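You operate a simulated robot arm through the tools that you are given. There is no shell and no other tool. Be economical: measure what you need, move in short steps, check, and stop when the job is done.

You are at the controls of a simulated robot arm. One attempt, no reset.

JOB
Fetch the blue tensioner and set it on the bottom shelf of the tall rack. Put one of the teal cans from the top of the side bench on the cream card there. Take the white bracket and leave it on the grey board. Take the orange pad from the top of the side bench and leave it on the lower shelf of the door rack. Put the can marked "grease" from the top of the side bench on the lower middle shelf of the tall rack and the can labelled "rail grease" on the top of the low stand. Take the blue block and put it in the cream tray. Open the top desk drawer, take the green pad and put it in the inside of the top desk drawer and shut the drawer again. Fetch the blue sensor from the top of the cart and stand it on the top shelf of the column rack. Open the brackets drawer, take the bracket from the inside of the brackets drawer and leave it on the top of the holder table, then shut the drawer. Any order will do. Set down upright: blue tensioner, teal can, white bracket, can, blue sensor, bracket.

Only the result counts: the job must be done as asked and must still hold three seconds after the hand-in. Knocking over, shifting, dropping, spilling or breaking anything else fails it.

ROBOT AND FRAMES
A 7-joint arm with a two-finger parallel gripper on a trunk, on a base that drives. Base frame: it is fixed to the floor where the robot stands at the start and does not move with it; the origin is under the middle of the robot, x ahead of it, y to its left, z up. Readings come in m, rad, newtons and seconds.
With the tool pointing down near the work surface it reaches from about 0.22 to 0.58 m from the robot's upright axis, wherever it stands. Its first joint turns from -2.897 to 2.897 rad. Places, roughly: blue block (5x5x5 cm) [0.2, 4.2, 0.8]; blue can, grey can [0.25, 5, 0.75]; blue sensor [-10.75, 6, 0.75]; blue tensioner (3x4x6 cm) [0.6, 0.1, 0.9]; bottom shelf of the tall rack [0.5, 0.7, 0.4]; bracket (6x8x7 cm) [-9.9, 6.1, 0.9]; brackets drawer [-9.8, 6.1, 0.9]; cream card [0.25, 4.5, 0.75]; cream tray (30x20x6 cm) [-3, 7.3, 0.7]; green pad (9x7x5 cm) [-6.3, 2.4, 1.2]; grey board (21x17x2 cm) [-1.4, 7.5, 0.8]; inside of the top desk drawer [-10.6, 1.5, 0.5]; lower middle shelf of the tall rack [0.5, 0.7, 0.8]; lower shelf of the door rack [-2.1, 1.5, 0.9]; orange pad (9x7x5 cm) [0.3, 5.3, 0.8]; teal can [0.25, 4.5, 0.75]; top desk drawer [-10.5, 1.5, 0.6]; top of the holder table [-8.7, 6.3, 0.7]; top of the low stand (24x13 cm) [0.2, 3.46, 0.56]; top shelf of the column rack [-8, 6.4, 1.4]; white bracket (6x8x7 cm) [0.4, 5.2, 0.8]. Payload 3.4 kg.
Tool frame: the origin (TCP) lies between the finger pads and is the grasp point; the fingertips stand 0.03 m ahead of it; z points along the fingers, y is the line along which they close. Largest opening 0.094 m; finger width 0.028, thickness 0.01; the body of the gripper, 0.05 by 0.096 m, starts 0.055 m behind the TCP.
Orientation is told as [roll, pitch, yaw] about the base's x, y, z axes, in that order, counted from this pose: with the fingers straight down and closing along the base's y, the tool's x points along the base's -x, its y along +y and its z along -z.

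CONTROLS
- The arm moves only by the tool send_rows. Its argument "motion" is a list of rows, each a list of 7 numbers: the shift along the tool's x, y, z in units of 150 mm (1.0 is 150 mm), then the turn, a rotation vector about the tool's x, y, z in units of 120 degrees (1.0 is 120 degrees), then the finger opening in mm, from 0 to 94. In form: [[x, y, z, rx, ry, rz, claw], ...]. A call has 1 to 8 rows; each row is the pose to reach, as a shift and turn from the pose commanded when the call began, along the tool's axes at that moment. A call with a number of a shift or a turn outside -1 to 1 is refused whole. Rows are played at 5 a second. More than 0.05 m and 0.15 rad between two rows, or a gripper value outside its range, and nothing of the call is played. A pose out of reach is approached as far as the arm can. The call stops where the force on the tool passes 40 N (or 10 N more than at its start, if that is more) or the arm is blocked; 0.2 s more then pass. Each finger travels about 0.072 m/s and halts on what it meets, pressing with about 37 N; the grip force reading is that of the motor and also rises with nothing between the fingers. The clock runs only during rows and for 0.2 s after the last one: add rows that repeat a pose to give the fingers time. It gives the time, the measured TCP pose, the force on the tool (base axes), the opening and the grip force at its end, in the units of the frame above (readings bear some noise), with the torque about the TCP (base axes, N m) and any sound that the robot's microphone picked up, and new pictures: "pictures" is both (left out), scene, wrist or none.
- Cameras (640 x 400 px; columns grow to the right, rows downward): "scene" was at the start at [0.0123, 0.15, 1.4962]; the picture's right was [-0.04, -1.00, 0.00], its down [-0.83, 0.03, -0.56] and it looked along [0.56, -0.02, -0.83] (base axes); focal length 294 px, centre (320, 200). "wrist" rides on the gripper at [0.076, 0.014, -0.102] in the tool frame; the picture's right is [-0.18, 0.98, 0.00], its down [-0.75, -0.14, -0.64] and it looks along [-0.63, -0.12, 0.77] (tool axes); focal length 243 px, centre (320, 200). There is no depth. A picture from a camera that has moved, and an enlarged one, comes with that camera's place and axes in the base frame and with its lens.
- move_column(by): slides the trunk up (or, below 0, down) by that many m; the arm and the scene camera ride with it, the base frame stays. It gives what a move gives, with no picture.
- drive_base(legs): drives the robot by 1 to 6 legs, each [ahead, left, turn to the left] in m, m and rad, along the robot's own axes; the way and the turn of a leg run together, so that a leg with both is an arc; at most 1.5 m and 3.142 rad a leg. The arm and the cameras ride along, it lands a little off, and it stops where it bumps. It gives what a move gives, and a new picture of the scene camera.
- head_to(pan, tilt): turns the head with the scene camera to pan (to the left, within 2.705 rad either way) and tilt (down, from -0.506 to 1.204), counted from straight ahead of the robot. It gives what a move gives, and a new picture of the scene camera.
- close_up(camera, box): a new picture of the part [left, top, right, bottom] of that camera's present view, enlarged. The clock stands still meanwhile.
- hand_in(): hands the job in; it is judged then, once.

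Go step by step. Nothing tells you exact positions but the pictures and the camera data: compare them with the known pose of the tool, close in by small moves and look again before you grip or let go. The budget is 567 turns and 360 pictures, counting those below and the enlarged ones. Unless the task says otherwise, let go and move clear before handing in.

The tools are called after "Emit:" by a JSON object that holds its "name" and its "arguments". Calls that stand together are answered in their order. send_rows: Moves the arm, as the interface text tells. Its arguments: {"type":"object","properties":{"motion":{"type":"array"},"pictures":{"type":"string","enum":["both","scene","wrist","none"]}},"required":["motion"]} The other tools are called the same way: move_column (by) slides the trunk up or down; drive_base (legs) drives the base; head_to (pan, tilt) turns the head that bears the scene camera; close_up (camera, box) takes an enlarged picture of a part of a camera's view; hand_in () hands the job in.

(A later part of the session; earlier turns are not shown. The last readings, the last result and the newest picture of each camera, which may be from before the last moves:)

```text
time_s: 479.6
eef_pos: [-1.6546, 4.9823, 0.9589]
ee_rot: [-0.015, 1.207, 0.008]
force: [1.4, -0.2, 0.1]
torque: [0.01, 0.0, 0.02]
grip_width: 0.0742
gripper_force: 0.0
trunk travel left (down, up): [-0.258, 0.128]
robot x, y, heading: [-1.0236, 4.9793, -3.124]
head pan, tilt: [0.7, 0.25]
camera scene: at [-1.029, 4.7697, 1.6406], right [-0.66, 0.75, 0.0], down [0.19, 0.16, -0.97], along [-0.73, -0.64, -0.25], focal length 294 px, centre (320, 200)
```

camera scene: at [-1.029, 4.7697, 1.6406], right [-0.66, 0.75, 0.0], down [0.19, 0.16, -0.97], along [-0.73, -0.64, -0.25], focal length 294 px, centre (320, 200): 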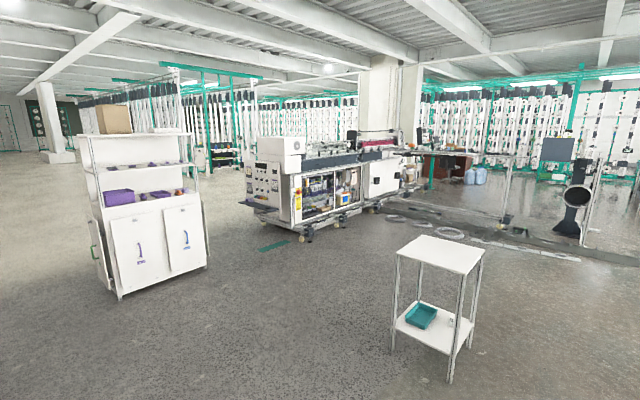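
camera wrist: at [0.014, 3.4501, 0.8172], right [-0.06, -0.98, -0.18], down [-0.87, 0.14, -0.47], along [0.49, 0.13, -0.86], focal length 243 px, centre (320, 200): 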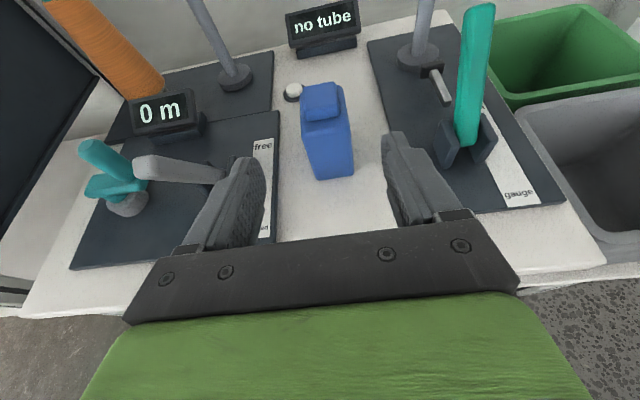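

Emit:
{"name": "drive_base", "arguments": {"legs": [[1.5, 0, -0.02], [1.4, 0, 0]]}}

Emit:
{"name": "head_to", "arguments": {"pan": 0.0, "tilt": 0.35}}

Emit:
{"name": "head_to", "arguments": {"pan": 0.8, "tilt": 0.35}}

```text
time_s: 493.5
eef_pos: [-4.538, 5.0551, 0.9572]
ee_rot: [-0.012, 1.207, -0.054]
force: [-0.7, 0.3, 0.4]
torque: [-0.02, -0.02, 0.01]
grip_width: 0.074
gripper_force: 0.0
trunk travel left (down, up): [-0.258, 0.128]
robot x, y, heading: [-3.9072, 5.0163, 3.107]
head pan, tilt: [0.7, 0.25]
camera scene: at [-3.9277, 4.8046, 1.6406], right [-0.61, 0.79, 0.0], down [0.2, 0.15, -0.97], along [-0.76, -0.6, -0.25], focal length 294 px, centre (320, 200)
```

scene: 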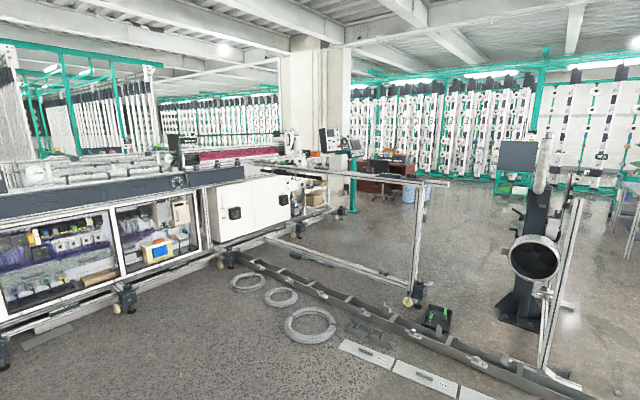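

```text
time_s: 494.6
eef_pos: [-4.5383, 5.0559, 0.9589]
ee_rot: [-0.013, 1.207, -0.056]
force: [0.2, -0.6, -0.3]
torque: [-0.04, -0.02, -0.02]
grip_width: 0.0738
gripper_force: 0.1
trunk travel left (down, up): [-0.258, 0.128]
robot x, y, heading: [-3.9106, 5.0143, 3.1]
head pan, tilt: [0.0, 0.351]
camera scene: at [-3.9466, 4.8655, 1.6312], right [0.04, 1.0, 0.0], down [0.34, -0.01, -0.94], along [-0.94, 0.04, -0.34], focal length 294 px, centre (320, 200)
```

scene: 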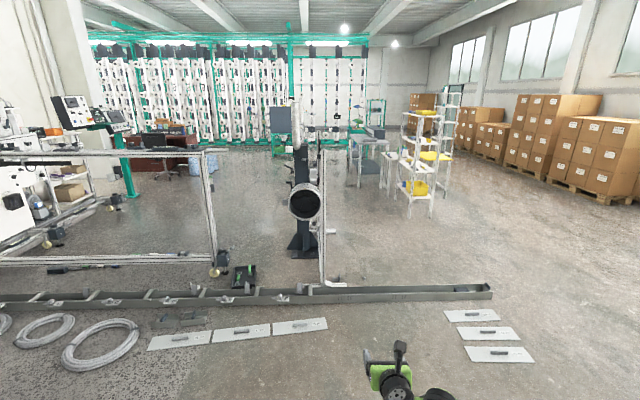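

```text
time_s: 495.7
eef_pos: [-4.5378, 5.0546, 0.9584]
ee_rot: [-0.015, 1.205, -0.053]
force: [1.3, 1.2, -0.2]
torque: [0.0, 0.0, -0.02]
grip_width: 0.0739
gripper_force: 0.0
trunk travel left (down, up): [-0.258, 0.128]
robot x, y, heading: [-3.9056, 5.0172, 3.103]
head pan, tilt: [0.799, 0.351]
camera scene: at [-3.9211, 4.7978, 1.6312], right [-0.69, 0.72, 0.0], down [0.25, 0.24, -0.94], along [-0.68, -0.65, -0.34], focal length 294 px, centre (320, 200)
```

scene: 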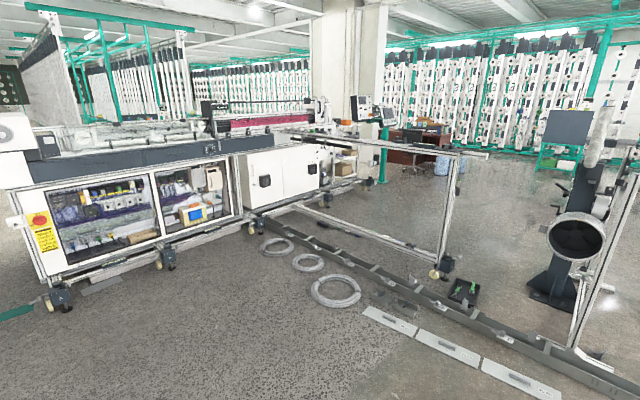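

Emit:
{"name": "close_up", "arguments": {"camera": "scene", "box": [240, 90, 400, 190]}}

```text
4.00 times, centred on (320, 140) of scene
camera zoom: at [-3.9211, 4.7978, 1.6312], right [-0.69, 0.72, 0.0], down [0.25, 0.24, -0.94], along [-0.68, -0.65, -0.34], focal length 1175 px, centre (320, 440)
```

zoom: 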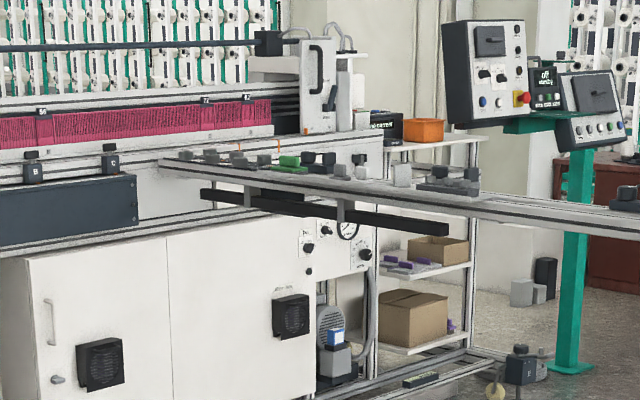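

Emit:
{"name": "drive_base", "arguments": {"legs": [[0, -1.2, 0.035], [0, -1.0, 0], [1.3, 0, 0], [1.0, 0, 0]]}}

Emit:
{"name": "head_to", "arguments": {"pan": 0.3, "tilt": 0.45}}

Emit:
{"name": "head_to", "arguments": {"pan": 1.0, "tilt": 0.45}}

```text
time_s: 517.4
eef_pos: [-6.7623, 7.3093, 0.9582]
ee_rot: [-0.014, 1.205, -0.051]
force: [-0.5, 0.2, 0.3]
torque: [0.01, 0.0, -0.03]
grip_width: 0.074
gripper_force: 0.0
trunk travel left (down, up): [-0.258, 0.128]
robot x, y, heading: [-6.129, 7.2671, 3.109]
head pan, tilt: [0.799, 0.351]
camera scene: at [-6.1452, 7.0531, 1.6312], right [-0.69, 0.72, 0.0], down [0.25, 0.24, -0.94], along [-0.68, -0.65, -0.34], focal length 294 px, centre (320, 200)
```

scene: 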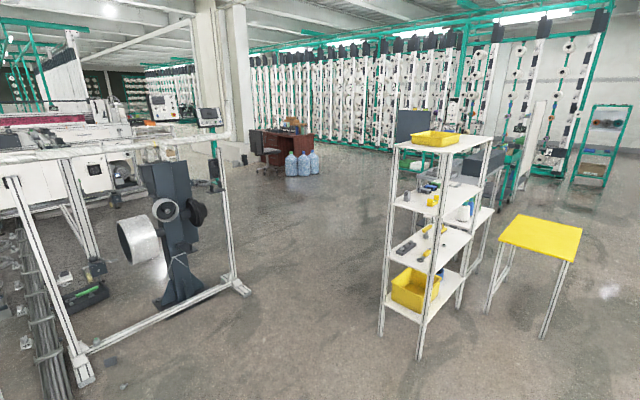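

```text
time_s: 518.3
eef_pos: [-6.7636, 7.31, 0.9577]
ee_rot: [-0.014, 1.206, -0.051]
force: [0.2, 0.5, 0.1]
torque: [0.01, 0.01, -0.01]
grip_width: 0.0738
gripper_force: 0.1
trunk travel left (down, up): [-0.258, 0.128]
robot x, y, heading: [-6.134, 7.2698, 3.104]
head pan, tilt: [0.3, 0.45]
camera scene: at [-6.1661, 7.0934, 1.622], right [-0.26, 0.96, 0.0], down [0.42, 0.11, -0.9], along [-0.87, -0.24, -0.44], focal length 294 px, centre (320, 200)
```

scene: 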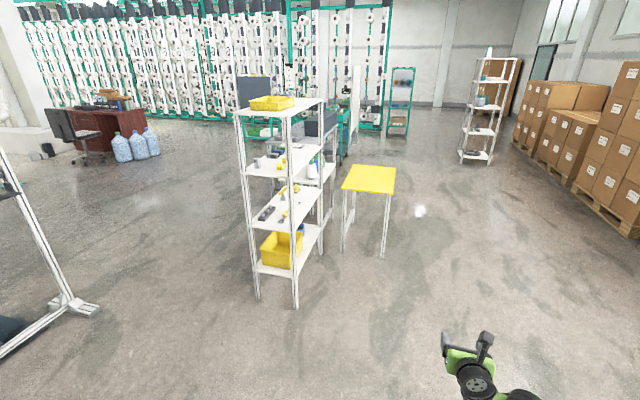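

```text
time_s: 519.4
eef_pos: [-6.7624, 7.3103, 0.9579]
ee_rot: [-0.015, 1.204, -0.051]
force: [-0.4, 0.8, 0.1]
torque: [0.01, 0.0, -0.04]
grip_width: 0.0736
gripper_force: 0.1
trunk travel left (down, up): [-0.258, 0.128]
robot x, y, heading: [-6.1313, 7.2715, 3.109]
head pan, tilt: [1.0, 0.45]
camera scene: at [-6.1298, 7.042, 1.622], right [-0.82, 0.57, 0.0], down [0.25, 0.36, -0.9], along [-0.51, -0.74, -0.44], focal length 294 px, centre (320, 200)
```

scene: 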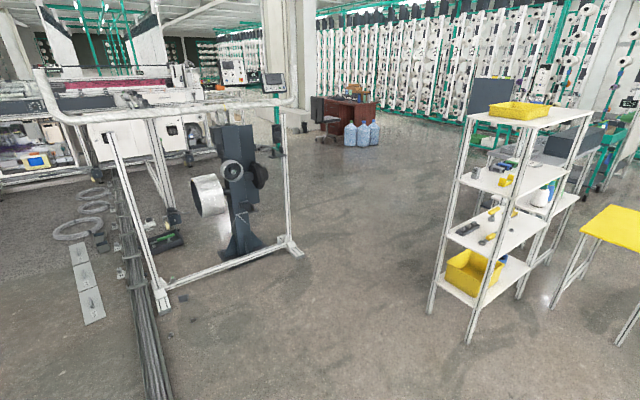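

Emit:
{"name": "drive_base", "arguments": {"legs": [[0, 0, 1.57], [0, 0, 1.57], [-0.75, 0, 0], [0, -1.6, 0]]}}

Emit:
{"name": "head_to", "arguments": {"pan": 2.6, "tilt": 0.5}}

```text
refused: -1.6 is not a number from -1.5 to 1.5
```

```text
time_s: 521.1
eef_pos: [-6.7629, 7.31, 0.9578]
ee_rot: [-0.014, 1.205, -0.05]
force: [0.5, 0.2, -0.3]
torque: [-0.01, 0.01, -0.02]
grip_width: 0.0739
gripper_force: 0.1
trunk travel left (down, up): [-0.258, 0.128]
robot x, y, heading: [-6.1321, 7.2679, 3.107]
head pan, tilt: [2.601, 0.499]
camera scene: at [-6.0011, 7.0679, 1.6175], right [-0.55, -0.84, 0.0], down [-0.4, 0.26, -0.88], along [0.74, -0.48, -0.48], focal length 294 px, centre (320, 200)
```

scene: 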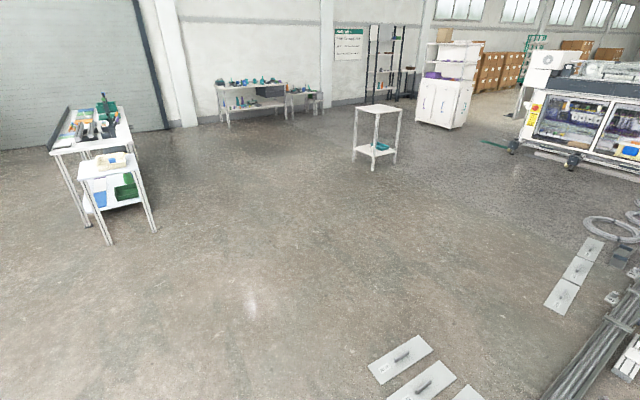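

Emit:
{"name": "drive_base", "arguments": {"legs": [[0, 0, 1.57], [0, 0, 1.57], [-0.75, 0, 0], [0, -1.4, 0]]}}

Emit:
{"name": "head_to", "arguments": {"pan": -1.57, "tilt": 0.5}}

```text
time_s: 539.5
eef_pos: [-6.3798, 5.839, 0.9583]
ee_rot: [-0.016, 1.207, 3.042]
force: [-0.2, 0.2, -0.2]
torque: [0.0, -0.02, -0.02]
grip_width: 0.0739
gripper_force: 0.0
trunk travel left (down, up): [-0.258, 0.128]
robot x, y, heading: [-7.0098, 5.907, -0.083]
head pan, tilt: [2.601, 0.499]
camera scene: at [-7.1268, 6.1176, 1.6176], right [0.58, 0.81, 0.0], down [0.39, -0.28, -0.88], along [-0.71, 0.51, -0.48], focal length 294 px, centre (320, 200)
```

scene: 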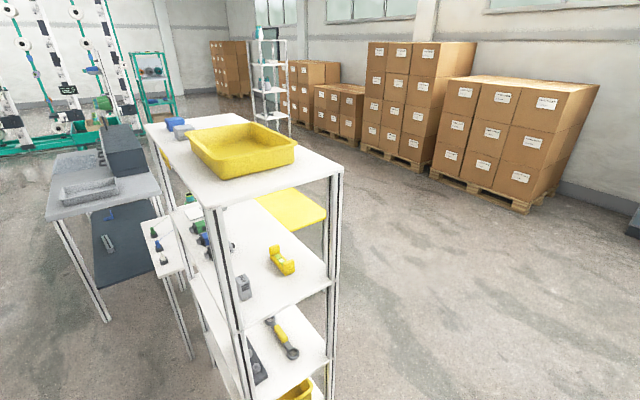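

```text
time_s: 542.8
eef_pos: [-6.3794, 5.8408, 0.9579]
ee_rot: [-0.014, 1.206, 3.043]
force: [0.6, 0.1, -0.4]
torque: [0.0, 0.03, 0.0]
grip_width: 0.074
gripper_force: 0.0
trunk travel left (down, up): [-0.258, 0.128]
robot x, y, heading: [-7.0061, 5.9096, -0.081]
head pan, tilt: [-1.571, 0.499]
camera scene: at [-7.0603, 5.9742, 1.6175], right [-1.0, 0.08, 0.0], down [0.04, 0.48, -0.88], along [-0.07, -0.88, -0.48], focal length 294 px, centre (320, 200)
```

scene: 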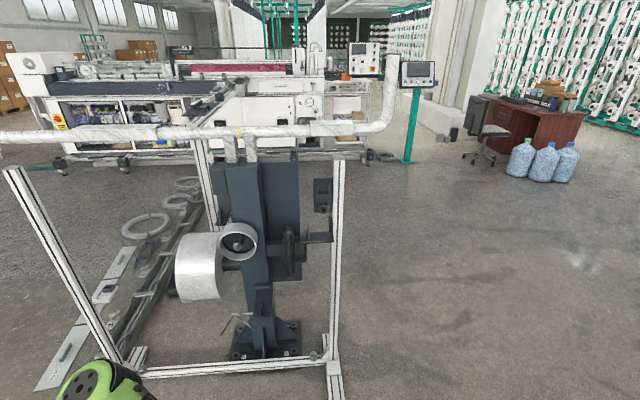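

Emit:
{"name": "drive_base", "arguments": {"legs": [[0, -0.22, 0.08], [-1.15, 0, 0], [0, -1.5, 0], [0, -1.4, 0]]}}

Emit:
{"name": "head_to", "arguments": {"pan": -0.1, "tilt": 0.4}}

```text
time_s: 563.6
eef_pos: [-7.5687, 2.7653, 0.958]
ee_rot: [-0.015, 1.209, 3.103]
force: [-0.5, 0.0, 0.7]
torque: [0.02, -0.04, -0.01]
grip_width: 0.0738
gripper_force: 0.0
trunk travel left (down, up): [-0.258, 0.128]
robot x, y, heading: [-8.1972, 2.7916, -0.023]
head pan, tilt: [-1.571, 0.499]
camera scene: at [-8.2555, 2.857, 1.6175], right [-1.0, 0.02, 0.0], down [0.01, 0.48, -0.88], along [-0.02, -0.88, -0.48], focal length 294 px, centre (320, 200)
```

scene: 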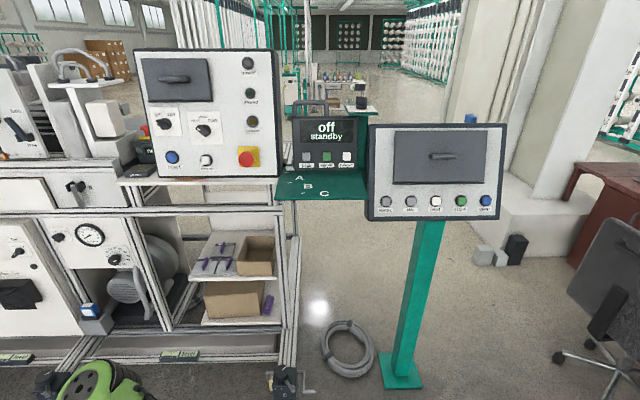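

```text
time_s: 565.2
eef_pos: [-7.5671, 2.7635, 0.9577]
ee_rot: [-0.014, 1.205, 3.105]
force: [1.0, -0.4, 0.8]
torque: [0.02, -0.03, -0.02]
grip_width: 0.074
gripper_force: 0.1
trunk travel left (down, up): [-0.258, 0.128]
robot x, y, heading: [-8.1957, 2.7946, -0.021]
head pan, tilt: [-0.099, 0.4]
camera scene: at [-8.1615, 2.9371, 1.6266], right [-0.12, -0.99, 0.0], down [-0.39, 0.05, -0.92], along [0.91, -0.11, -0.39], focal length 294 px, centre (320, 200)
```

scene: 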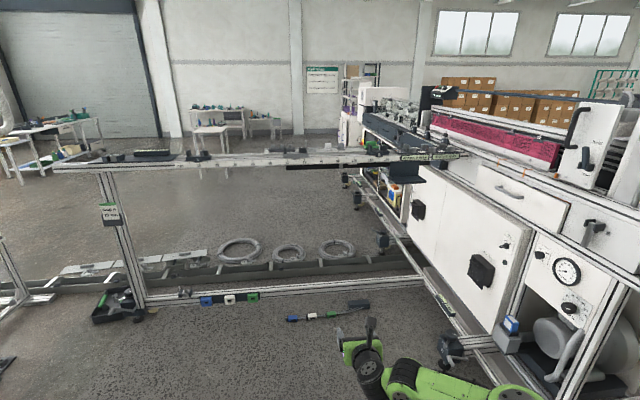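

Emit:
{"name": "close_up", "arguments": {"camera": "scene", "box": [270, 100, 470, 225]}}

```text
3.20 times, centred on (370, 162) of scene
camera zoom: at [-8.1615, 2.9371, 1.6266], right [-0.12, -0.99, 0.0], down [-0.39, 0.05, -0.92], along [0.91, -0.11, -0.39], focal length 940 px, centre (160, 320)
```

zoom: 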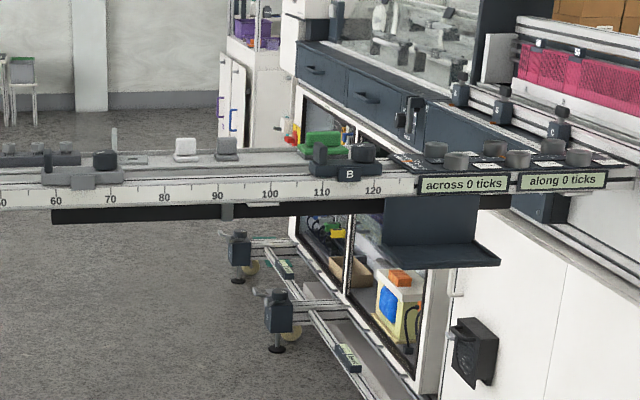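

Emit:
{"name": "move_column", "arguments": {"by": 0.125}}

Emit:
{"name": "send_rows", "arguments": {"motion": [[0.25, 0, -0.12, 0, 0, 0, 90], [0.5, 0, -0.24, 0, 0, 0, 90], [0.75, 0, -0.36, 0, 0, 0, 90], [0.9, 0, -0.45, 0, 0, 0, 90]], "pictures": "none"}}

Emit:
{"name": "send_rows", "arguments": {"motion": [[0.25, 0, -0.1, 0, 0, 0, 90], [0.5, 0, -0.2, 0, 0, 0, 90], [0.75, 0, -0.3, 0, 0, 0, 90]], "pictures": "none"}}

Emit:
{"name": "drive_base", "arguments": {"legs": [[0, -0.28, 0.02], [0.75, 0, 0]]}}

```text
time_s: 566.7
eef_pos: [-7.5671, 2.7639, 1.0841]
ee_rot: [-0.012, 1.206, 3.104]
force: [0.0, 0.0, -0.5]
torque: [0.01, 0.0, -0.03]
grip_width: 0.0739
gripper_force: 0.1
trunk travel left (down, up): [-0.383, 0.003]
robot x, y, heading: [-8.1942, 2.7893, -0.021]
head pan, tilt: [-0.099, 0.4]
```

```text
time_s: 567.7
eef_pos: [-7.5838, 2.7638, 1.233]
ee_rot: [-0.014, 1.205, 3.102]
force: [-0.7, 0.6, 1.2]
torque: [-0.02, 0.01, 0.02]
grip_width: 0.09
gripper_force: 0.0
trunk travel left (down, up): [-0.383, 0.003]
robot x, y, heading: [-8.197, 2.7993, -0.024]
head pan, tilt: [-0.099, 0.4]
```

```text
time_s: 568.5
eef_pos: [-7.5866, 2.7645, 1.3544]
ee_rot: [-0.015, 1.205, 3.105]
force: [-0.2, 0.1, 0.0]
torque: [0.04, 0.04, -0.04]
grip_width: 0.09
gripper_force: 0.0
trunk travel left (down, up): [-0.383, 0.003]
robot x, y, heading: [-8.1951, 2.7942, -0.024]
head pan, tilt: [-0.099, 0.4]
```

```text
time_s: 574.1
eef_pos: [-6.8435, 2.5002, 1.3546]
ee_rot: [-0.013, 1.206, 3.131]
force: [0.2, -1.0, 0.1]
torque: [0.01, -0.02, -0.04]
grip_width: 0.09
gripper_force: 0.0
trunk travel left (down, up): [-0.383, 0.003]
robot x, y, heading: [-7.4577, 2.516, 0.007]
head pan, tilt: [-0.099, 0.4]
camera scene: at [-7.4247, 2.6587, 1.7519], right [-0.09, -1.0, 0.0], down [-0.39, 0.04, -0.92], along [0.92, -0.09, -0.39], focal length 294 px, centre (320, 200)
```

scene: 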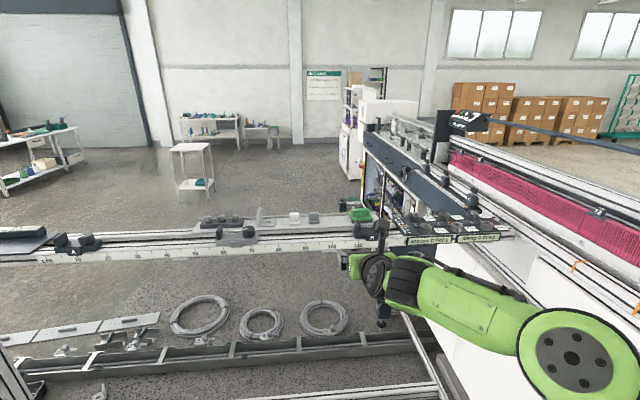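

Emit:
{"name": "close_up", "arguments": {"camera": "scene", "box": [290, 190, 470, 290]}}

Emit:
{"name": "close_up", "arguments": {"camera": "wrist", "box": [0, 0, 640, 400]}}

```text
3.56 times, centred on (380, 240) of scene
camera zoom: at [-7.4247, 2.6587, 1.7519], right [-0.09, -1.0, 0.0], down [-0.39, 0.04, -0.92], along [0.92, -0.09, -0.39], focal length 1045 px, centre (107, 58)
```

zoom: 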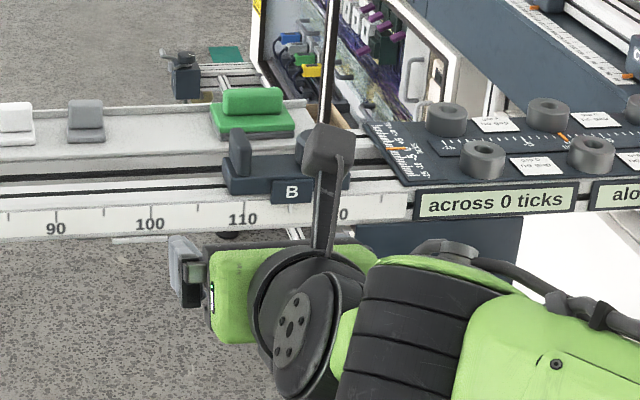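

```text
1.00 times, centred on (320, 200) of wrist (not enlarged: the box is as wide or as high as the picture)
camera zoom: at [-6.912, 2.4852, 1.4623], right [-0.06, -0.98, -0.18], down [-0.87, 0.14, -0.47], along [0.49, 0.12, -0.86], focal length 243 px, centre (320, 200)
```

zoom: 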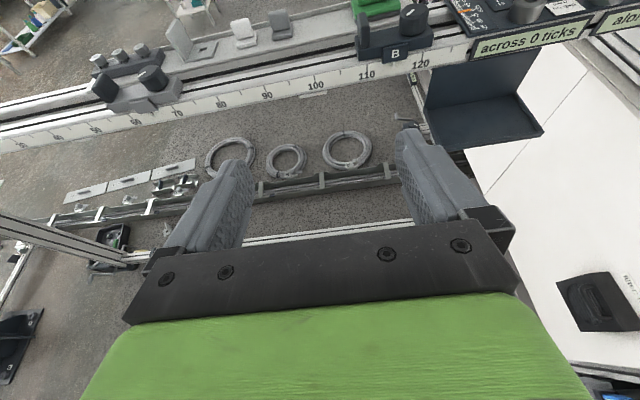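

Emit:
{"name": "send_rows", "arguments": {"motion": [[0, 0, 0, 0, -0.06, 0, 90], [0, 0, 0, 0, -0.12, 0, 90], [0, 0, 0, 0, -0.18, 0, 90], [0, 0, 0, 0, -0.24, 0, 90], [0, 0, 0, 0, -0.288, 0, 90]], "pictures": "none"}}

Emit:
{"name": "drive_base", "arguments": {"legs": [[0.4, -0.1, -0.007]]}}

Emit:
{"name": "close_up", "arguments": {"camera": "wrist", "box": [0, 0, 640, 400]}}

```text
time_s: 575.3
eef_pos: [-6.8431, 2.5027, 1.3539]
ee_rot: [-0.005, 0.601, -3.141]
force: [1.2, 0.1, 0.0]
torque: [0.02, 0.0, -0.02]
grip_width: 0.0899
gripper_force: 0.1
trunk travel left (down, up): [-0.383, 0.003]
robot x, y, heading: [-7.4596, 2.5139, 0.01]
head pan, tilt: [-0.099, 0.4]
```

```text
time_s: 577.9
eef_pos: [-6.44, 2.4015, 1.3535]
ee_rot: [-0.008, 0.601, 3.14]
force: [-0.3, 0.2, -0.3]
torque: [0.01, 0.04, 0.02]
grip_width: 0.0901
gripper_force: 0.0
trunk travel left (down, up): [-0.383, 0.003]
robot x, y, heading: [-7.0541, 2.4143, -0.0]
head pan, tilt: [-0.099, 0.4]
camera scene: at [-7.0198, 2.5591, 1.7519], right [-0.1, -1.0, 0.0], down [-0.39, 0.04, -0.92], along [0.92, -0.09, -0.39], focal length 294 px, centre (320, 200)
```

scene: 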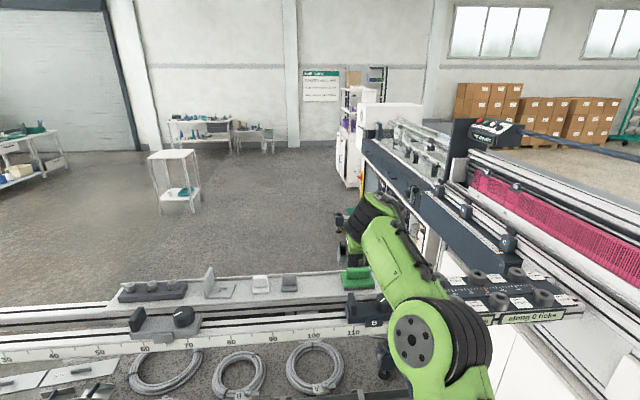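

```text
1.00 times, centred on (320, 200) of wrist (not enlarged: the box is as wide or as high as the picture)
camera zoom: at [-6.4343, 2.3849, 1.4824], right [-0.15, -0.98, -0.11], down [-0.98, 0.14, 0.1], along [-0.09, 0.12, -0.99], focal length 243 px, centre (320, 200)
```

zoom: 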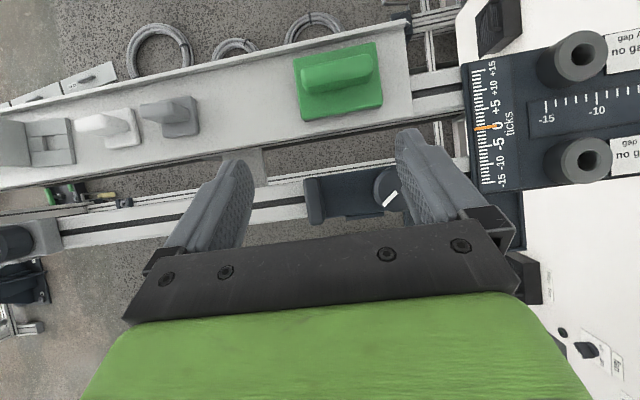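

Emit:
{"name": "send_rows", "arguments": {"motion": [[0.09, 0.137, 0.1, 0, 0, 0, 90], [0.09, 0.137, 0.3, 0, 0, 0, 90], [0.09, 0.137, 0.5, 0, 0, 0, 90], [0.09, 0.137, 0.65, 0, 0, 0, 90]], "pictures": "wrist"}}

```text
time_s: 578.9
eef_pos: [-6.3704, 2.3813, 1.2809]
ee_rot: [-0.006, 0.602, 3.14]
force: [0.3, -0.4, -0.7]
torque: [0.0, 0.0, -0.02]
grip_width: 0.0902
gripper_force: 0.0
trunk travel left (down, up): [-0.383, 0.003]
robot x, y, heading: [-7.0492, 2.4158, 0.002]
head pan, tilt: [-0.099, 0.4]
camera wrist: at [-6.3659, 2.3656, 1.4084], right [-0.15, -0.98, -0.11], down [-0.98, 0.14, 0.1], along [-0.09, 0.12, -0.99], focal length 243 px, centre (320, 200)
```

wrist: 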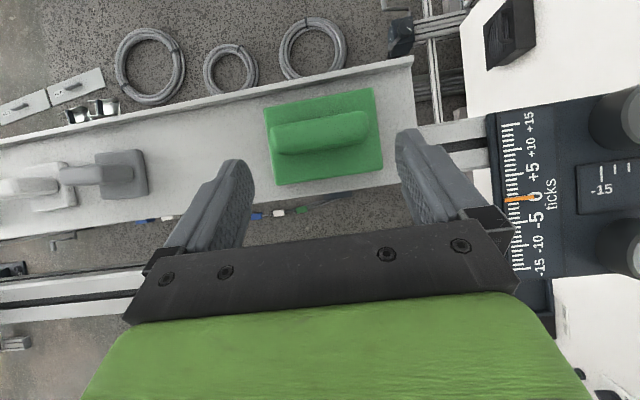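

Emit:
{"name": "send_rows", "arguments": {"motion": [[0.013, 0.015, 0.08, 0, 0, 0, 90], [0.013, 0.015, 0.16, 0, 0, 0, 90]], "pictures": "wrist"}}

```text
time_s: 579.5
eef_pos: [-6.36, 2.3787, 1.2617]
ee_rot: [-0.006, 0.602, 3.14]
force: [1.7, -0.9, 0.6]
torque: [0.0, -0.01, -0.03]
grip_width: 0.09
gripper_force: 0.0
trunk travel left (down, up): [-0.383, 0.003]
robot x, y, heading: [-7.0537, 2.4192, 0.0]
head pan, tilt: [-0.099, 0.4]
camera wrist: at [-6.3543, 2.3638, 1.3895], right [-0.15, -0.98, -0.11], down [-0.98, 0.14, 0.1], along [-0.09, 0.12, -0.99], focal length 243 px, centre (320, 200)
```

wrist: 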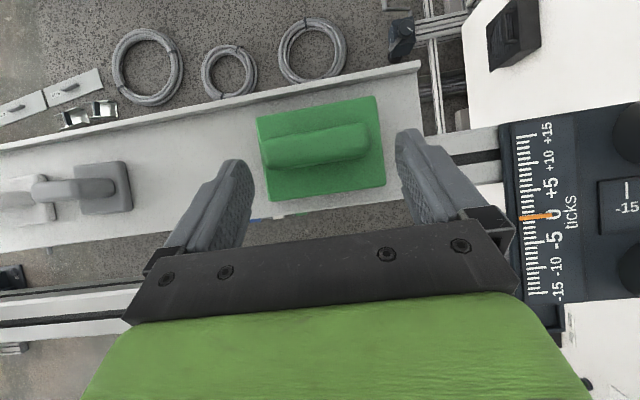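

Emit:
{"name": "send_rows", "arguments": {"motion": [[0.015, 0, 0.02, 0, 0, 0, 80], [0.015, 0, 0.02, 0, 0, 0, 68], [0.015, 0, 0.02, 0, 0, 0, 56], [0.015, 0, 0.02, 0, 0, 0, 50], [0.015, 0, 0.02, 0, 0, 0, 50]], "pictures": "wrist"}}

```text
time_s: 580.7
eef_pos: [-6.3593, 2.3786, 1.2629]
ee_rot: [-0.006, 0.602, 3.139]
force: [0.1, 0.2, 0.4]
torque: [-0.02, -0.03, 0.0]
grip_width: 0.0688
gripper_force: 36.9
out of reach, approached as far as the arm can: row 1, 2, 3, 4, 5
trunk travel left (down, up): [-0.383, 0.003]
robot x, y, heading: [-7.0544, 2.4101, -0.004]
head pan, tilt: [-0.099, 0.4]
camera wrist: at [-6.3544, 2.3635, 1.3895], right [-0.15, -0.98, -0.11], down [-0.98, 0.14, 0.1], along [-0.09, 0.12, -0.99], focal length 243 px, centre (320, 200)
```

wrist: 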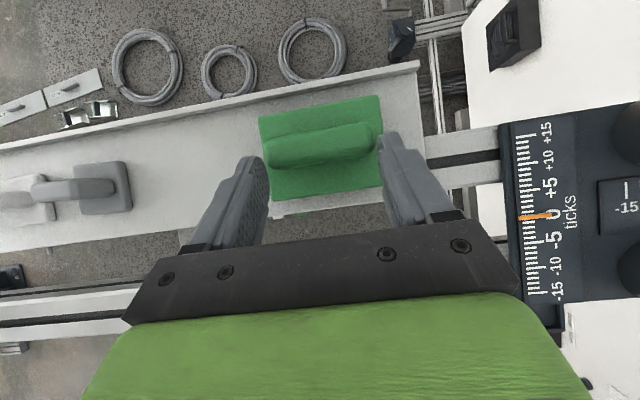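

Emit:
{"name": "send_rows", "arguments": {"motion": [[0.05, 0, -0.08, 0, 0, 0, 45], [0.11, 0, -0.165, 0, 0, 0, 45], [0.2, 0, -0.3, 0, 0, 0, 45]], "pictures": "wrist"}}

```text
time_s: 581.5
eef_pos: [-6.3783, 2.3841, 1.3114]
ee_rot: [-0.007, 0.602, 3.141]
force: [0.2, 0.4, -0.5]
torque: [-0.01, 0.01, 0.03]
grip_width: 0.0685
gripper_force: 37.0
out of reach, approached as far as the arm can: row 1, 2, 3
trunk travel left (down, up): [-0.383, 0.003]
robot x, y, heading: [-7.0527, 2.4175, 0.001]
head pan, tilt: [-0.099, 0.4]
camera wrist: at [-6.373, 2.3702, 1.4394], right [-0.15, -0.98, -0.11], down [-0.98, 0.14, 0.1], along [-0.09, 0.12, -0.99], focal length 243 px, centre (320, 200)
```

wrist: 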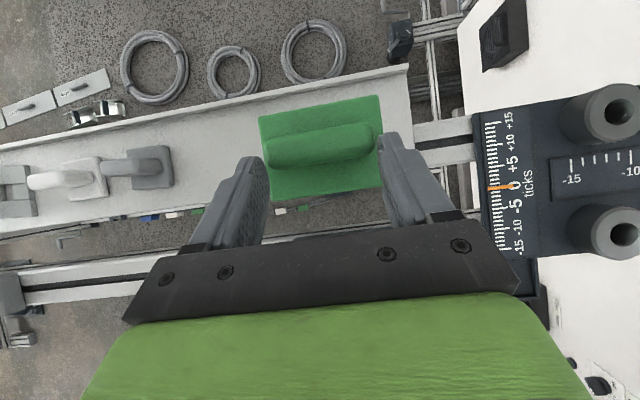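

Emit:
{"name": "send_rows", "arguments": {"motion": [[0.05, 0, -0.17, 0, 0, 0, 45], [0.05, 0, -0.34, 0, 0, 0, 45], [0.0, 0, -0.52, 0, 0, 0, 45]], "pictures": "wrist"}}

```text
time_s: 582.3
eef_pos: [-6.4221, 2.3831, 1.3756]
ee_rot: [-0.006, 0.603, 3.14]
force: [-0.7, -0.4, -0.7]
torque: [0.01, 0.02, 0.04]
grip_width: 0.0687
gripper_force: 37.3
trunk travel left (down, up): [-0.383, 0.003]
robot x, y, heading: [-7.0533, 2.4132, 0.009]
head pan, tilt: [-0.099, 0.4]
camera wrist: at [-6.418, 2.3683, 1.5041], right [-0.15, -0.98, -0.11], down [-0.98, 0.14, 0.1], along [-0.08, 0.12, -0.99], focal length 243 px, centre (320, 200)
```

wrist: 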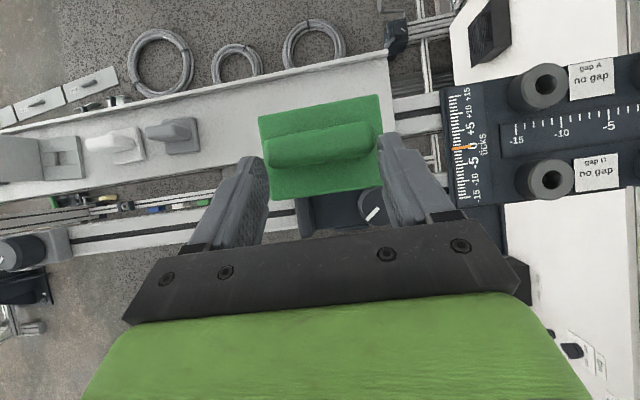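

Emit:
{"name": "drive_base", "arguments": {"legs": [[-0.6, 0, 0], [-0.6, 0.6, 0]]}}

Emit:
{"name": "head_to", "arguments": {"pan": -2.3, "tilt": 0.35}}

```text
time_s: 589.7
eef_pos: [-7.6044, 2.9884, 1.3738]
ee_rot: [-0.005, 0.602, 3.126]
force: [0.3, -0.2, 0.3]
torque: [-0.02, 0.04, 0.0]
grip_width: 0.0689
gripper_force: 37.2
trunk travel left (down, up): [-0.383, 0.003]
robot x, y, heading: [-8.2336, 3.0251, -0.009]
head pan, tilt: [-0.099, 0.4]
camera scene: at [-8.2018, 3.1723, 1.7518], right [-0.11, -0.99, 0.0], down [-0.39, 0.04, -0.92], along [0.92, -0.1, -0.39], focal length 294 px, centre (320, 200)
```

scene: 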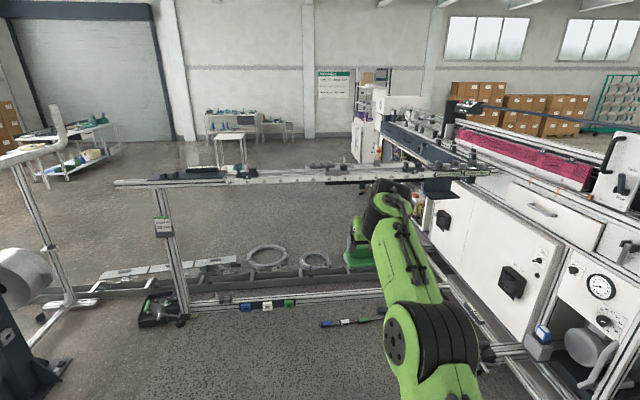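

```text
time_s: 591.8
eef_pos: [-7.6054, 2.9875, 1.3744]
ee_rot: [-0.007, 0.602, 3.125]
force: [1.0, -1.3, -1.2]
torque: [0.02, 0.0, 0.01]
grip_width: 0.069
gripper_force: 36.6
trunk travel left (down, up): [-0.383, 0.003]
robot x, y, heading: [-8.2354, 3.0319, -0.016]
head pan, tilt: [-2.3, 0.351]
camera scene: at [-8.3565, 3.1136, 1.7564], right [-0.74, 0.67, 0.0], down [0.23, 0.25, -0.94], along [-0.63, -0.69, -0.34], focal length 294 px, centre (320, 200)
```

scene: 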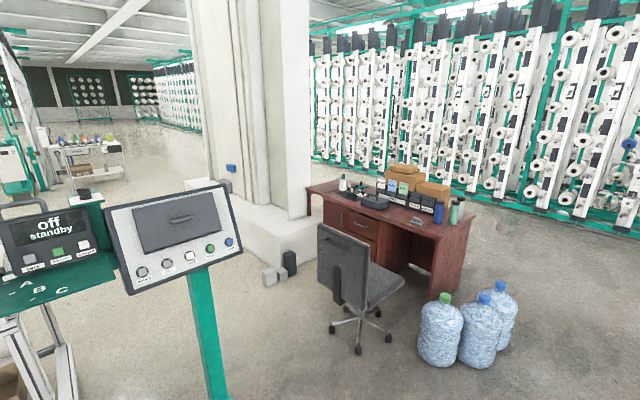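

Emit:
{"name": "close_up", "arguments": {"camera": "scene", "box": [290, 160, 490, 310]}}

Emit:
{"name": "head_to", "arguments": {"pan": -1.9, "tilt": 0.75}}

```text
2.67 times, centred on (390, 235) of scene
camera zoom: at [-8.3565, 3.1136, 1.7564], right [-0.74, 0.67, 0.0], down [0.23, 0.25, -0.94], along [-0.63, -0.69, -0.34], focal length 783 px, centre (133, 107)
```

zoom: 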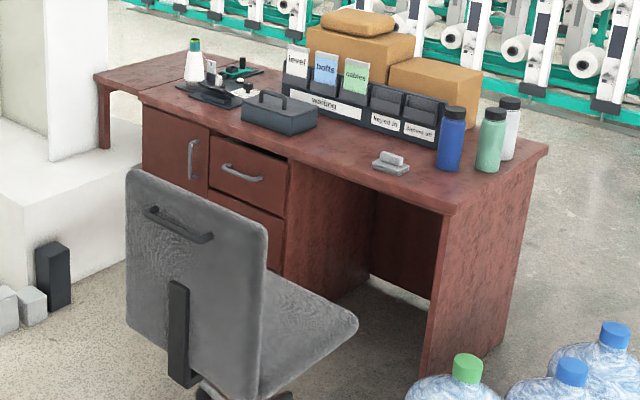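

```text
time_s: 592.7
eef_pos: [-7.6053, 2.9878, 1.3753]
ee_rot: [-0.006, 0.602, 3.127]
force: [-0.2, -0.3, -0.8]
torque: [-0.02, 0.03, -0.01]
grip_width: 0.0687
gripper_force: 37.3
trunk travel left (down, up): [-0.383, 0.003]
robot x, y, heading: [-8.2349, 3.028, -0.013]
head pan, tilt: [-1.901, 0.75]
camera scene: at [-8.3215, 3.1042, 1.7208], right [-0.94, 0.34, 0.0], down [0.23, 0.64, -0.73], along [-0.25, -0.69, -0.68], focal length 294 px, centre (320, 200)
```

scene: 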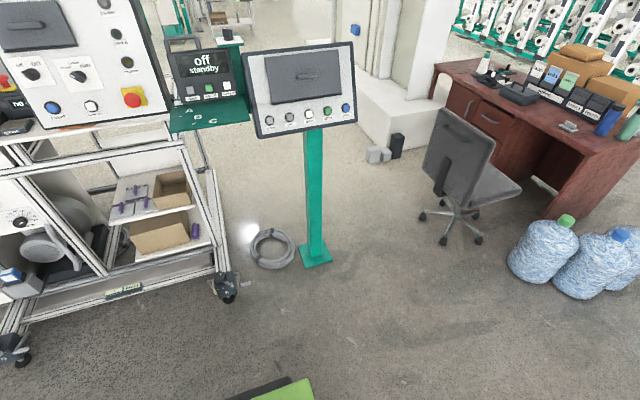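

Emit:
{"name": "drive_base", "arguments": {"legs": [[-0.98, 0, 0.013], [0, 0, -1.57]]}}

Emit:
{"name": "head_to", "arguments": {"pan": 0.0, "tilt": 0.7}}

```text
time_s: 601.6
eef_pos: [-9.256, 2.4027, 1.3744]
ee_rot: [-0.006, 0.601, 1.587]
force: [-0.2, -0.3, -1.7]
torque: [0.02, 0.01, -0.01]
grip_width: 0.069
gripper_force: 36.9
trunk travel left (down, up): [-0.383, 0.003]
robot x, y, heading: [-9.2383, 3.0345, -1.549]
head pan, tilt: [-1.901, 0.75]
camera scene: at [-9.1642, 3.1258, 1.7208], right [0.3, 0.95, 0.0], down [0.65, -0.21, -0.73], along [-0.7, 0.22, -0.68], focal length 294 px, centre (320, 200)
```

scene: 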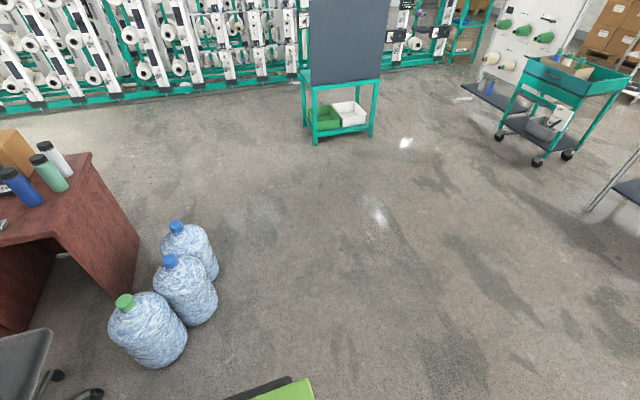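

```text
time_s: 603.5
eef_pos: [-9.2571, 2.4039, 1.3746]
ee_rot: [-0.008, 0.602, 1.587]
force: [0.3, 0.0, -0.9]
torque: [0.06, -0.01, -0.01]
grip_width: 0.069
gripper_force: 37.3
trunk travel left (down, up): [-0.383, 0.003]
robot x, y, heading: [-9.2382, 3.0384, -1.552]
head pan, tilt: [0.0, 0.7]
camera scene: at [-9.0835, 3.0157, 1.725], right [-1.0, -0.02, 0.0], down [-0.01, 0.64, -0.76], along [0.02, -0.76, -0.64], focal length 294 px, centre (320, 200)
```

scene: 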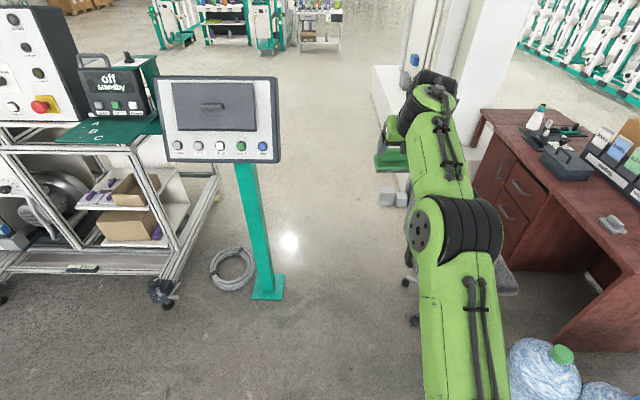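

Emit:
{"name": "drive_base", "arguments": {"legs": [[0, 0.065, -0.019], [0.9, 0, 0]]}}

Emit:
{"name": "head_to", "arguments": {"pan": -0.6, "tilt": 0.8}}

```text
time_s: 608.8
eef_pos: [-9.204, 1.5132, 1.3746]
ee_rot: [-0.006, 0.601, 1.567]
force: [1.3, -0.1, -0.3]
torque: [0.03, 0.02, 0.01]
grip_width: 0.0691
gripper_force: 37.0
trunk travel left (down, up): [-0.383, 0.003]
robot x, y, heading: [-9.171, 2.1472, -1.572]
head pan, tilt: [0.0, 0.7]
camera scene: at [-9.018, 2.1218, 1.725], right [-1.0, 0.0, 0.0], down [0.0, 0.64, -0.76], along [0.0, -0.76, -0.64], focal length 294 px, centre (320, 200)
```

scene: 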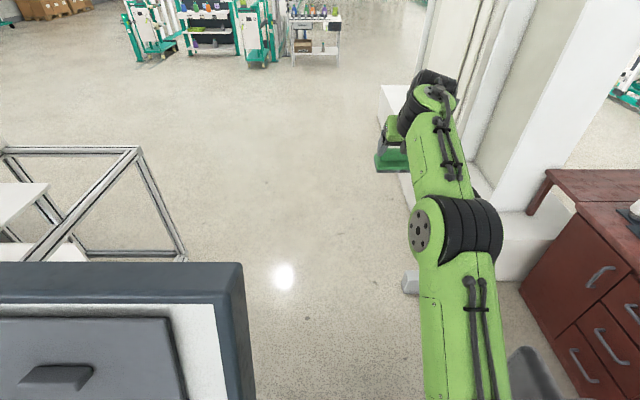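

```text
time_s: 609.8
eef_pos: [-9.2041, 1.5139, 1.3747]
ee_rot: [-0.007, 0.602, 1.567]
force: [-0.2, 0.5, -0.4]
torque: [0.01, 0.03, 0.02]
grip_width: 0.0689
gripper_force: 37.1
trunk travel left (down, up): [-0.383, 0.003]
robot x, y, heading: [-9.169, 2.1492, -1.574]
head pan, tilt: [-0.6, 0.799]
camera scene: at [-9.0635, 2.1403, 1.7168], right [-0.83, 0.56, 0.0], down [0.4, 0.59, -0.7], along [-0.39, -0.58, -0.72], focal length 294 px, centre (320, 200)
```

scene: 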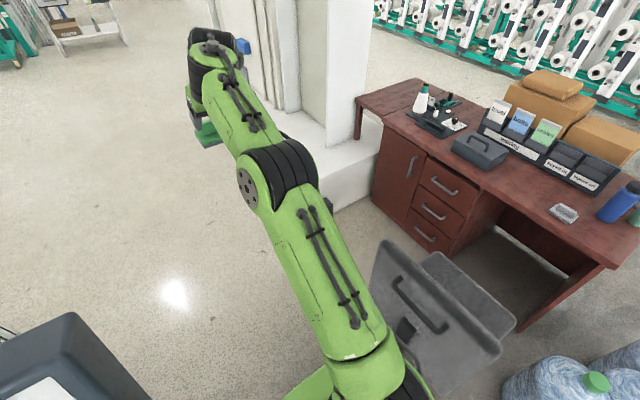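

Emit:
{"name": "drive_base", "arguments": {"legs": [[0.72, 0, 0]]}}

Emit:
{"name": "head_to", "arguments": {"pan": -1.3, "tilt": 0.7}}

```text
time_s: 613.7
eef_pos: [-9.2002, 0.8009, 1.3746]
ee_rot: [-0.006, 0.604, 1.57]
force: [0.3, 0.2, -0.6]
torque: [0.01, 0.0, 0.0]
grip_width: 0.0689
gripper_force: 37.3
trunk travel left (down, up): [-0.383, 0.003]
robot x, y, heading: [-9.168, 1.436, -1.561]
head pan, tilt: [-0.6, 0.799]
camera scene: at [-9.0617, 1.4281, 1.7168], right [-0.83, 0.56, 0.0], down [0.4, 0.59, -0.7], along [-0.39, -0.58, -0.72], focal length 294 px, centre (320, 200)
```

scene: 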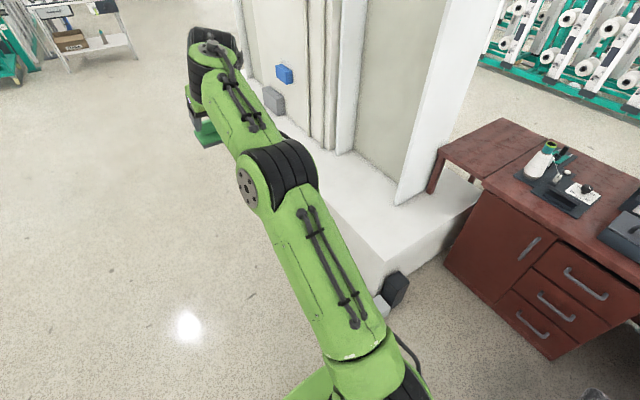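

```text
time_s: 614.8
eef_pos: [-9.1991, 0.8008, 1.3749]
ee_rot: [-0.007, 0.601, 1.572]
force: [0.3, 0.2, -0.2]
torque: [0.04, 0.0, -0.03]
grip_width: 0.0687
gripper_force: 36.9
trunk travel left (down, up): [-0.383, 0.003]
robot x, y, heading: [-9.1723, 1.436, -1.564]
head pan, tilt: [-1.3, 0.7]
camera scene: at [-9.0982, 1.4718, 1.725], right [-0.27, 0.96, 0.0], down [0.62, 0.18, -0.76], along [-0.74, -0.21, -0.64], focal length 294 px, centre (320, 200)
```

scene: 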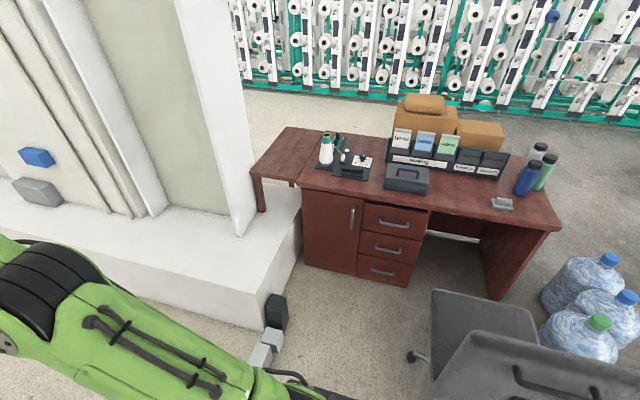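

Emit:
{"name": "drive_base", "arguments": {"legs": [[0, 0, -1.577]]}}

Emit:
{"name": "head_to", "arguments": {"pan": 0.1, "tilt": 0.7}}

```text
time_s: 619.0
eef_pos: [-9.8007, 1.4703, 1.3758]
ee_rot: [-0.007, 0.602, -0.01]
force: [0.1, 0.5, -0.4]
torque: [0.01, -0.02, 0.02]
grip_width: 0.0687
gripper_force: 37.2
trunk travel left (down, up): [-0.383, 0.003]
robot x, y, heading: [-9.1673, 1.4342, 3.136]
head pan, tilt: [-1.3, 0.7]
camera scene: at [-9.1316, 1.3646, 1.725], right [0.97, 0.26, 0.0], down [0.17, -0.62, -0.76], along [-0.2, 0.74, -0.64], focal length 294 px, centre (320, 200)
```

scene: 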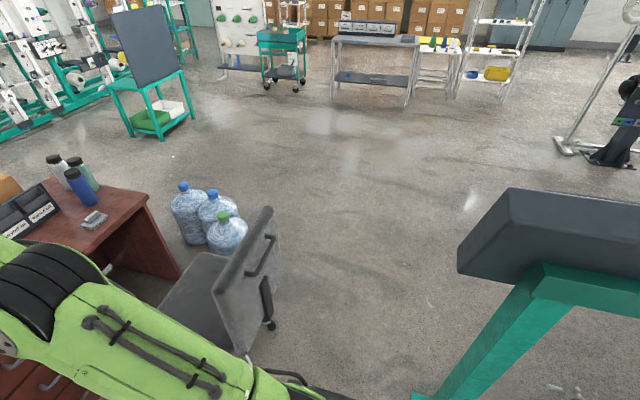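

```text
time_s: 620.5
eef_pos: [-9.8017, 1.4715, 1.3758]
ee_rot: [-0.006, 0.602, -0.01]
force: [0.1, -0.4, -1.5]
torque: [-0.02, -0.06, 0.01]
grip_width: 0.0686
gripper_force: 36.3
trunk travel left (down, up): [-0.383, 0.003]
robot x, y, heading: [-9.167, 1.435, 3.137]
head pan, tilt: [0.099, 0.7]
camera scene: at [-9.1939, 1.2747, 1.725], right [-0.09, 1.0, 0.0], down [0.64, 0.06, -0.76], along [-0.76, -0.07, -0.64], focal length 294 px, centre (320, 200)
```

scene: 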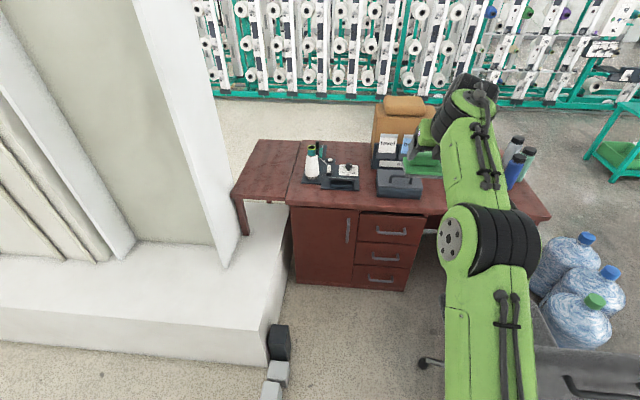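

Emit:
{"name": "drive_base", "arguments": {"legs": [[0.5, 0, 0]]}}

Emit:
{"name": "move_column", "arguments": {"by": -0.3}}

Emit:
{"name": "close_up", "arguments": {"camera": "wrist", "box": [0, 0, 640, 400]}}

```text
time_s: 623.5
eef_pos: [-10.3012, 1.4715, 1.3745]
ee_rot: [-0.006, 0.603, -0.01]
force: [0.1, 0.4, 0.1]
torque: [-0.01, -0.04, 0.03]
grip_width: 0.0689
gripper_force: 37.2
trunk travel left (down, up): [-0.383, 0.003]
robot x, y, heading: [-9.6679, 1.4374, 3.14]
head pan, tilt: [0.099, 0.7]
camera scene: at [-9.6935, 1.2768, 1.725], right [-0.1, 1.0, 0.0], down [0.64, 0.06, -0.76], along [-0.76, -0.07, -0.64], focal length 294 px, centre (320, 200)
```

scene: 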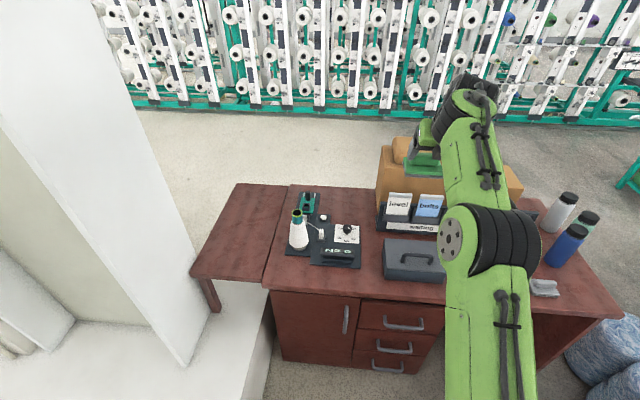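

```text
time_s: 626.5
eef_pos: [-10.3005, 1.4702, 1.0752]
ee_rot: [-0.006, 0.601, -0.006]
force: [-0.1, 0.2, -1.2]
torque: [0.01, 0.0, 0.03]
grip_width: 0.0689
gripper_force: 36.9
trunk travel left (down, up): [-0.083, 0.303]
robot x, y, heading: [-9.669, 1.4358, 3.136]
head pan, tilt: [0.099, 0.7]
```

```text
1.00 times, centred on (320, 200) of wrist (not enlarged: the box is as wide or as high as the picture)
camera zoom: at [-10.3049, 1.4859, 1.2031], right [0.16, 0.98, -0.11], down [0.98, -0.14, 0.1], along [0.08, -0.12, -0.99], focal length 243 px, centre (320, 200)
```

zoom: 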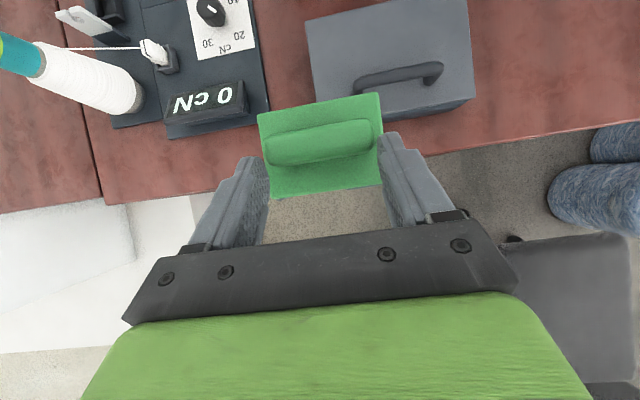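

Emit:
{"name": "move_column", "arguments": {"by": -0.08}}

Emit:
{"name": "send_rows", "arguments": {"motion": [[0.2, 0, 0.136, 0, 0, 0, 45], [0.1, 0, 0.3, 0, 0, 0, 45], [-0.04, 0, 0.49, 0, 0, 0, 45], [-0.17, 0, 0.68, 0, 0, 0, 45], [-0.27, 0, 0.83, 0, 0, 0, 45]], "pictures": "wrist"}}

```text
time_s: 627.6
eef_pos: [-10.3012, 1.4707, 0.9955]
ee_rot: [-0.007, 0.602, -0.008]
force: [0.1, 0.0, 0.2]
torque: [0.0, 0.02, -0.02]
grip_width: 0.069
gripper_force: 37.2
trunk travel left (down, up): [-0.003, 0.383]
robot x, y, heading: [-9.6691, 1.4342, 3.142]
head pan, tilt: [0.099, 0.7]
```

```text
time_s: 628.8
eef_pos: [-10.3353, 1.4716, 0.8756]
ee_rot: [-0.004, 0.615, -0.008]
force: [8.3, 0.0, 26.6]
torque: [0.08, 0.97, -0.01]
grip_width: 0.0695
gripper_force: 37.0
out of reach, approached as far as the arm can: row 1, 2
trunk travel left (down, up): [-0.003, 0.383]
robot x, y, heading: [-9.6651, 1.4334, 3.142]
head pan, tilt: [0.099, 0.7]
camera wrist: at [-10.3382, 1.486, 1.0043], right [0.15, 0.98, -0.11], down [0.99, -0.14, 0.09], along [0.07, -0.12, -0.99], focal length 243 px, centre (320, 200)
```

wrist: 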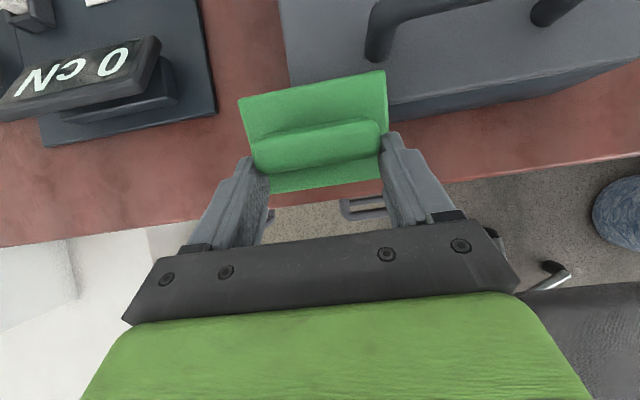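

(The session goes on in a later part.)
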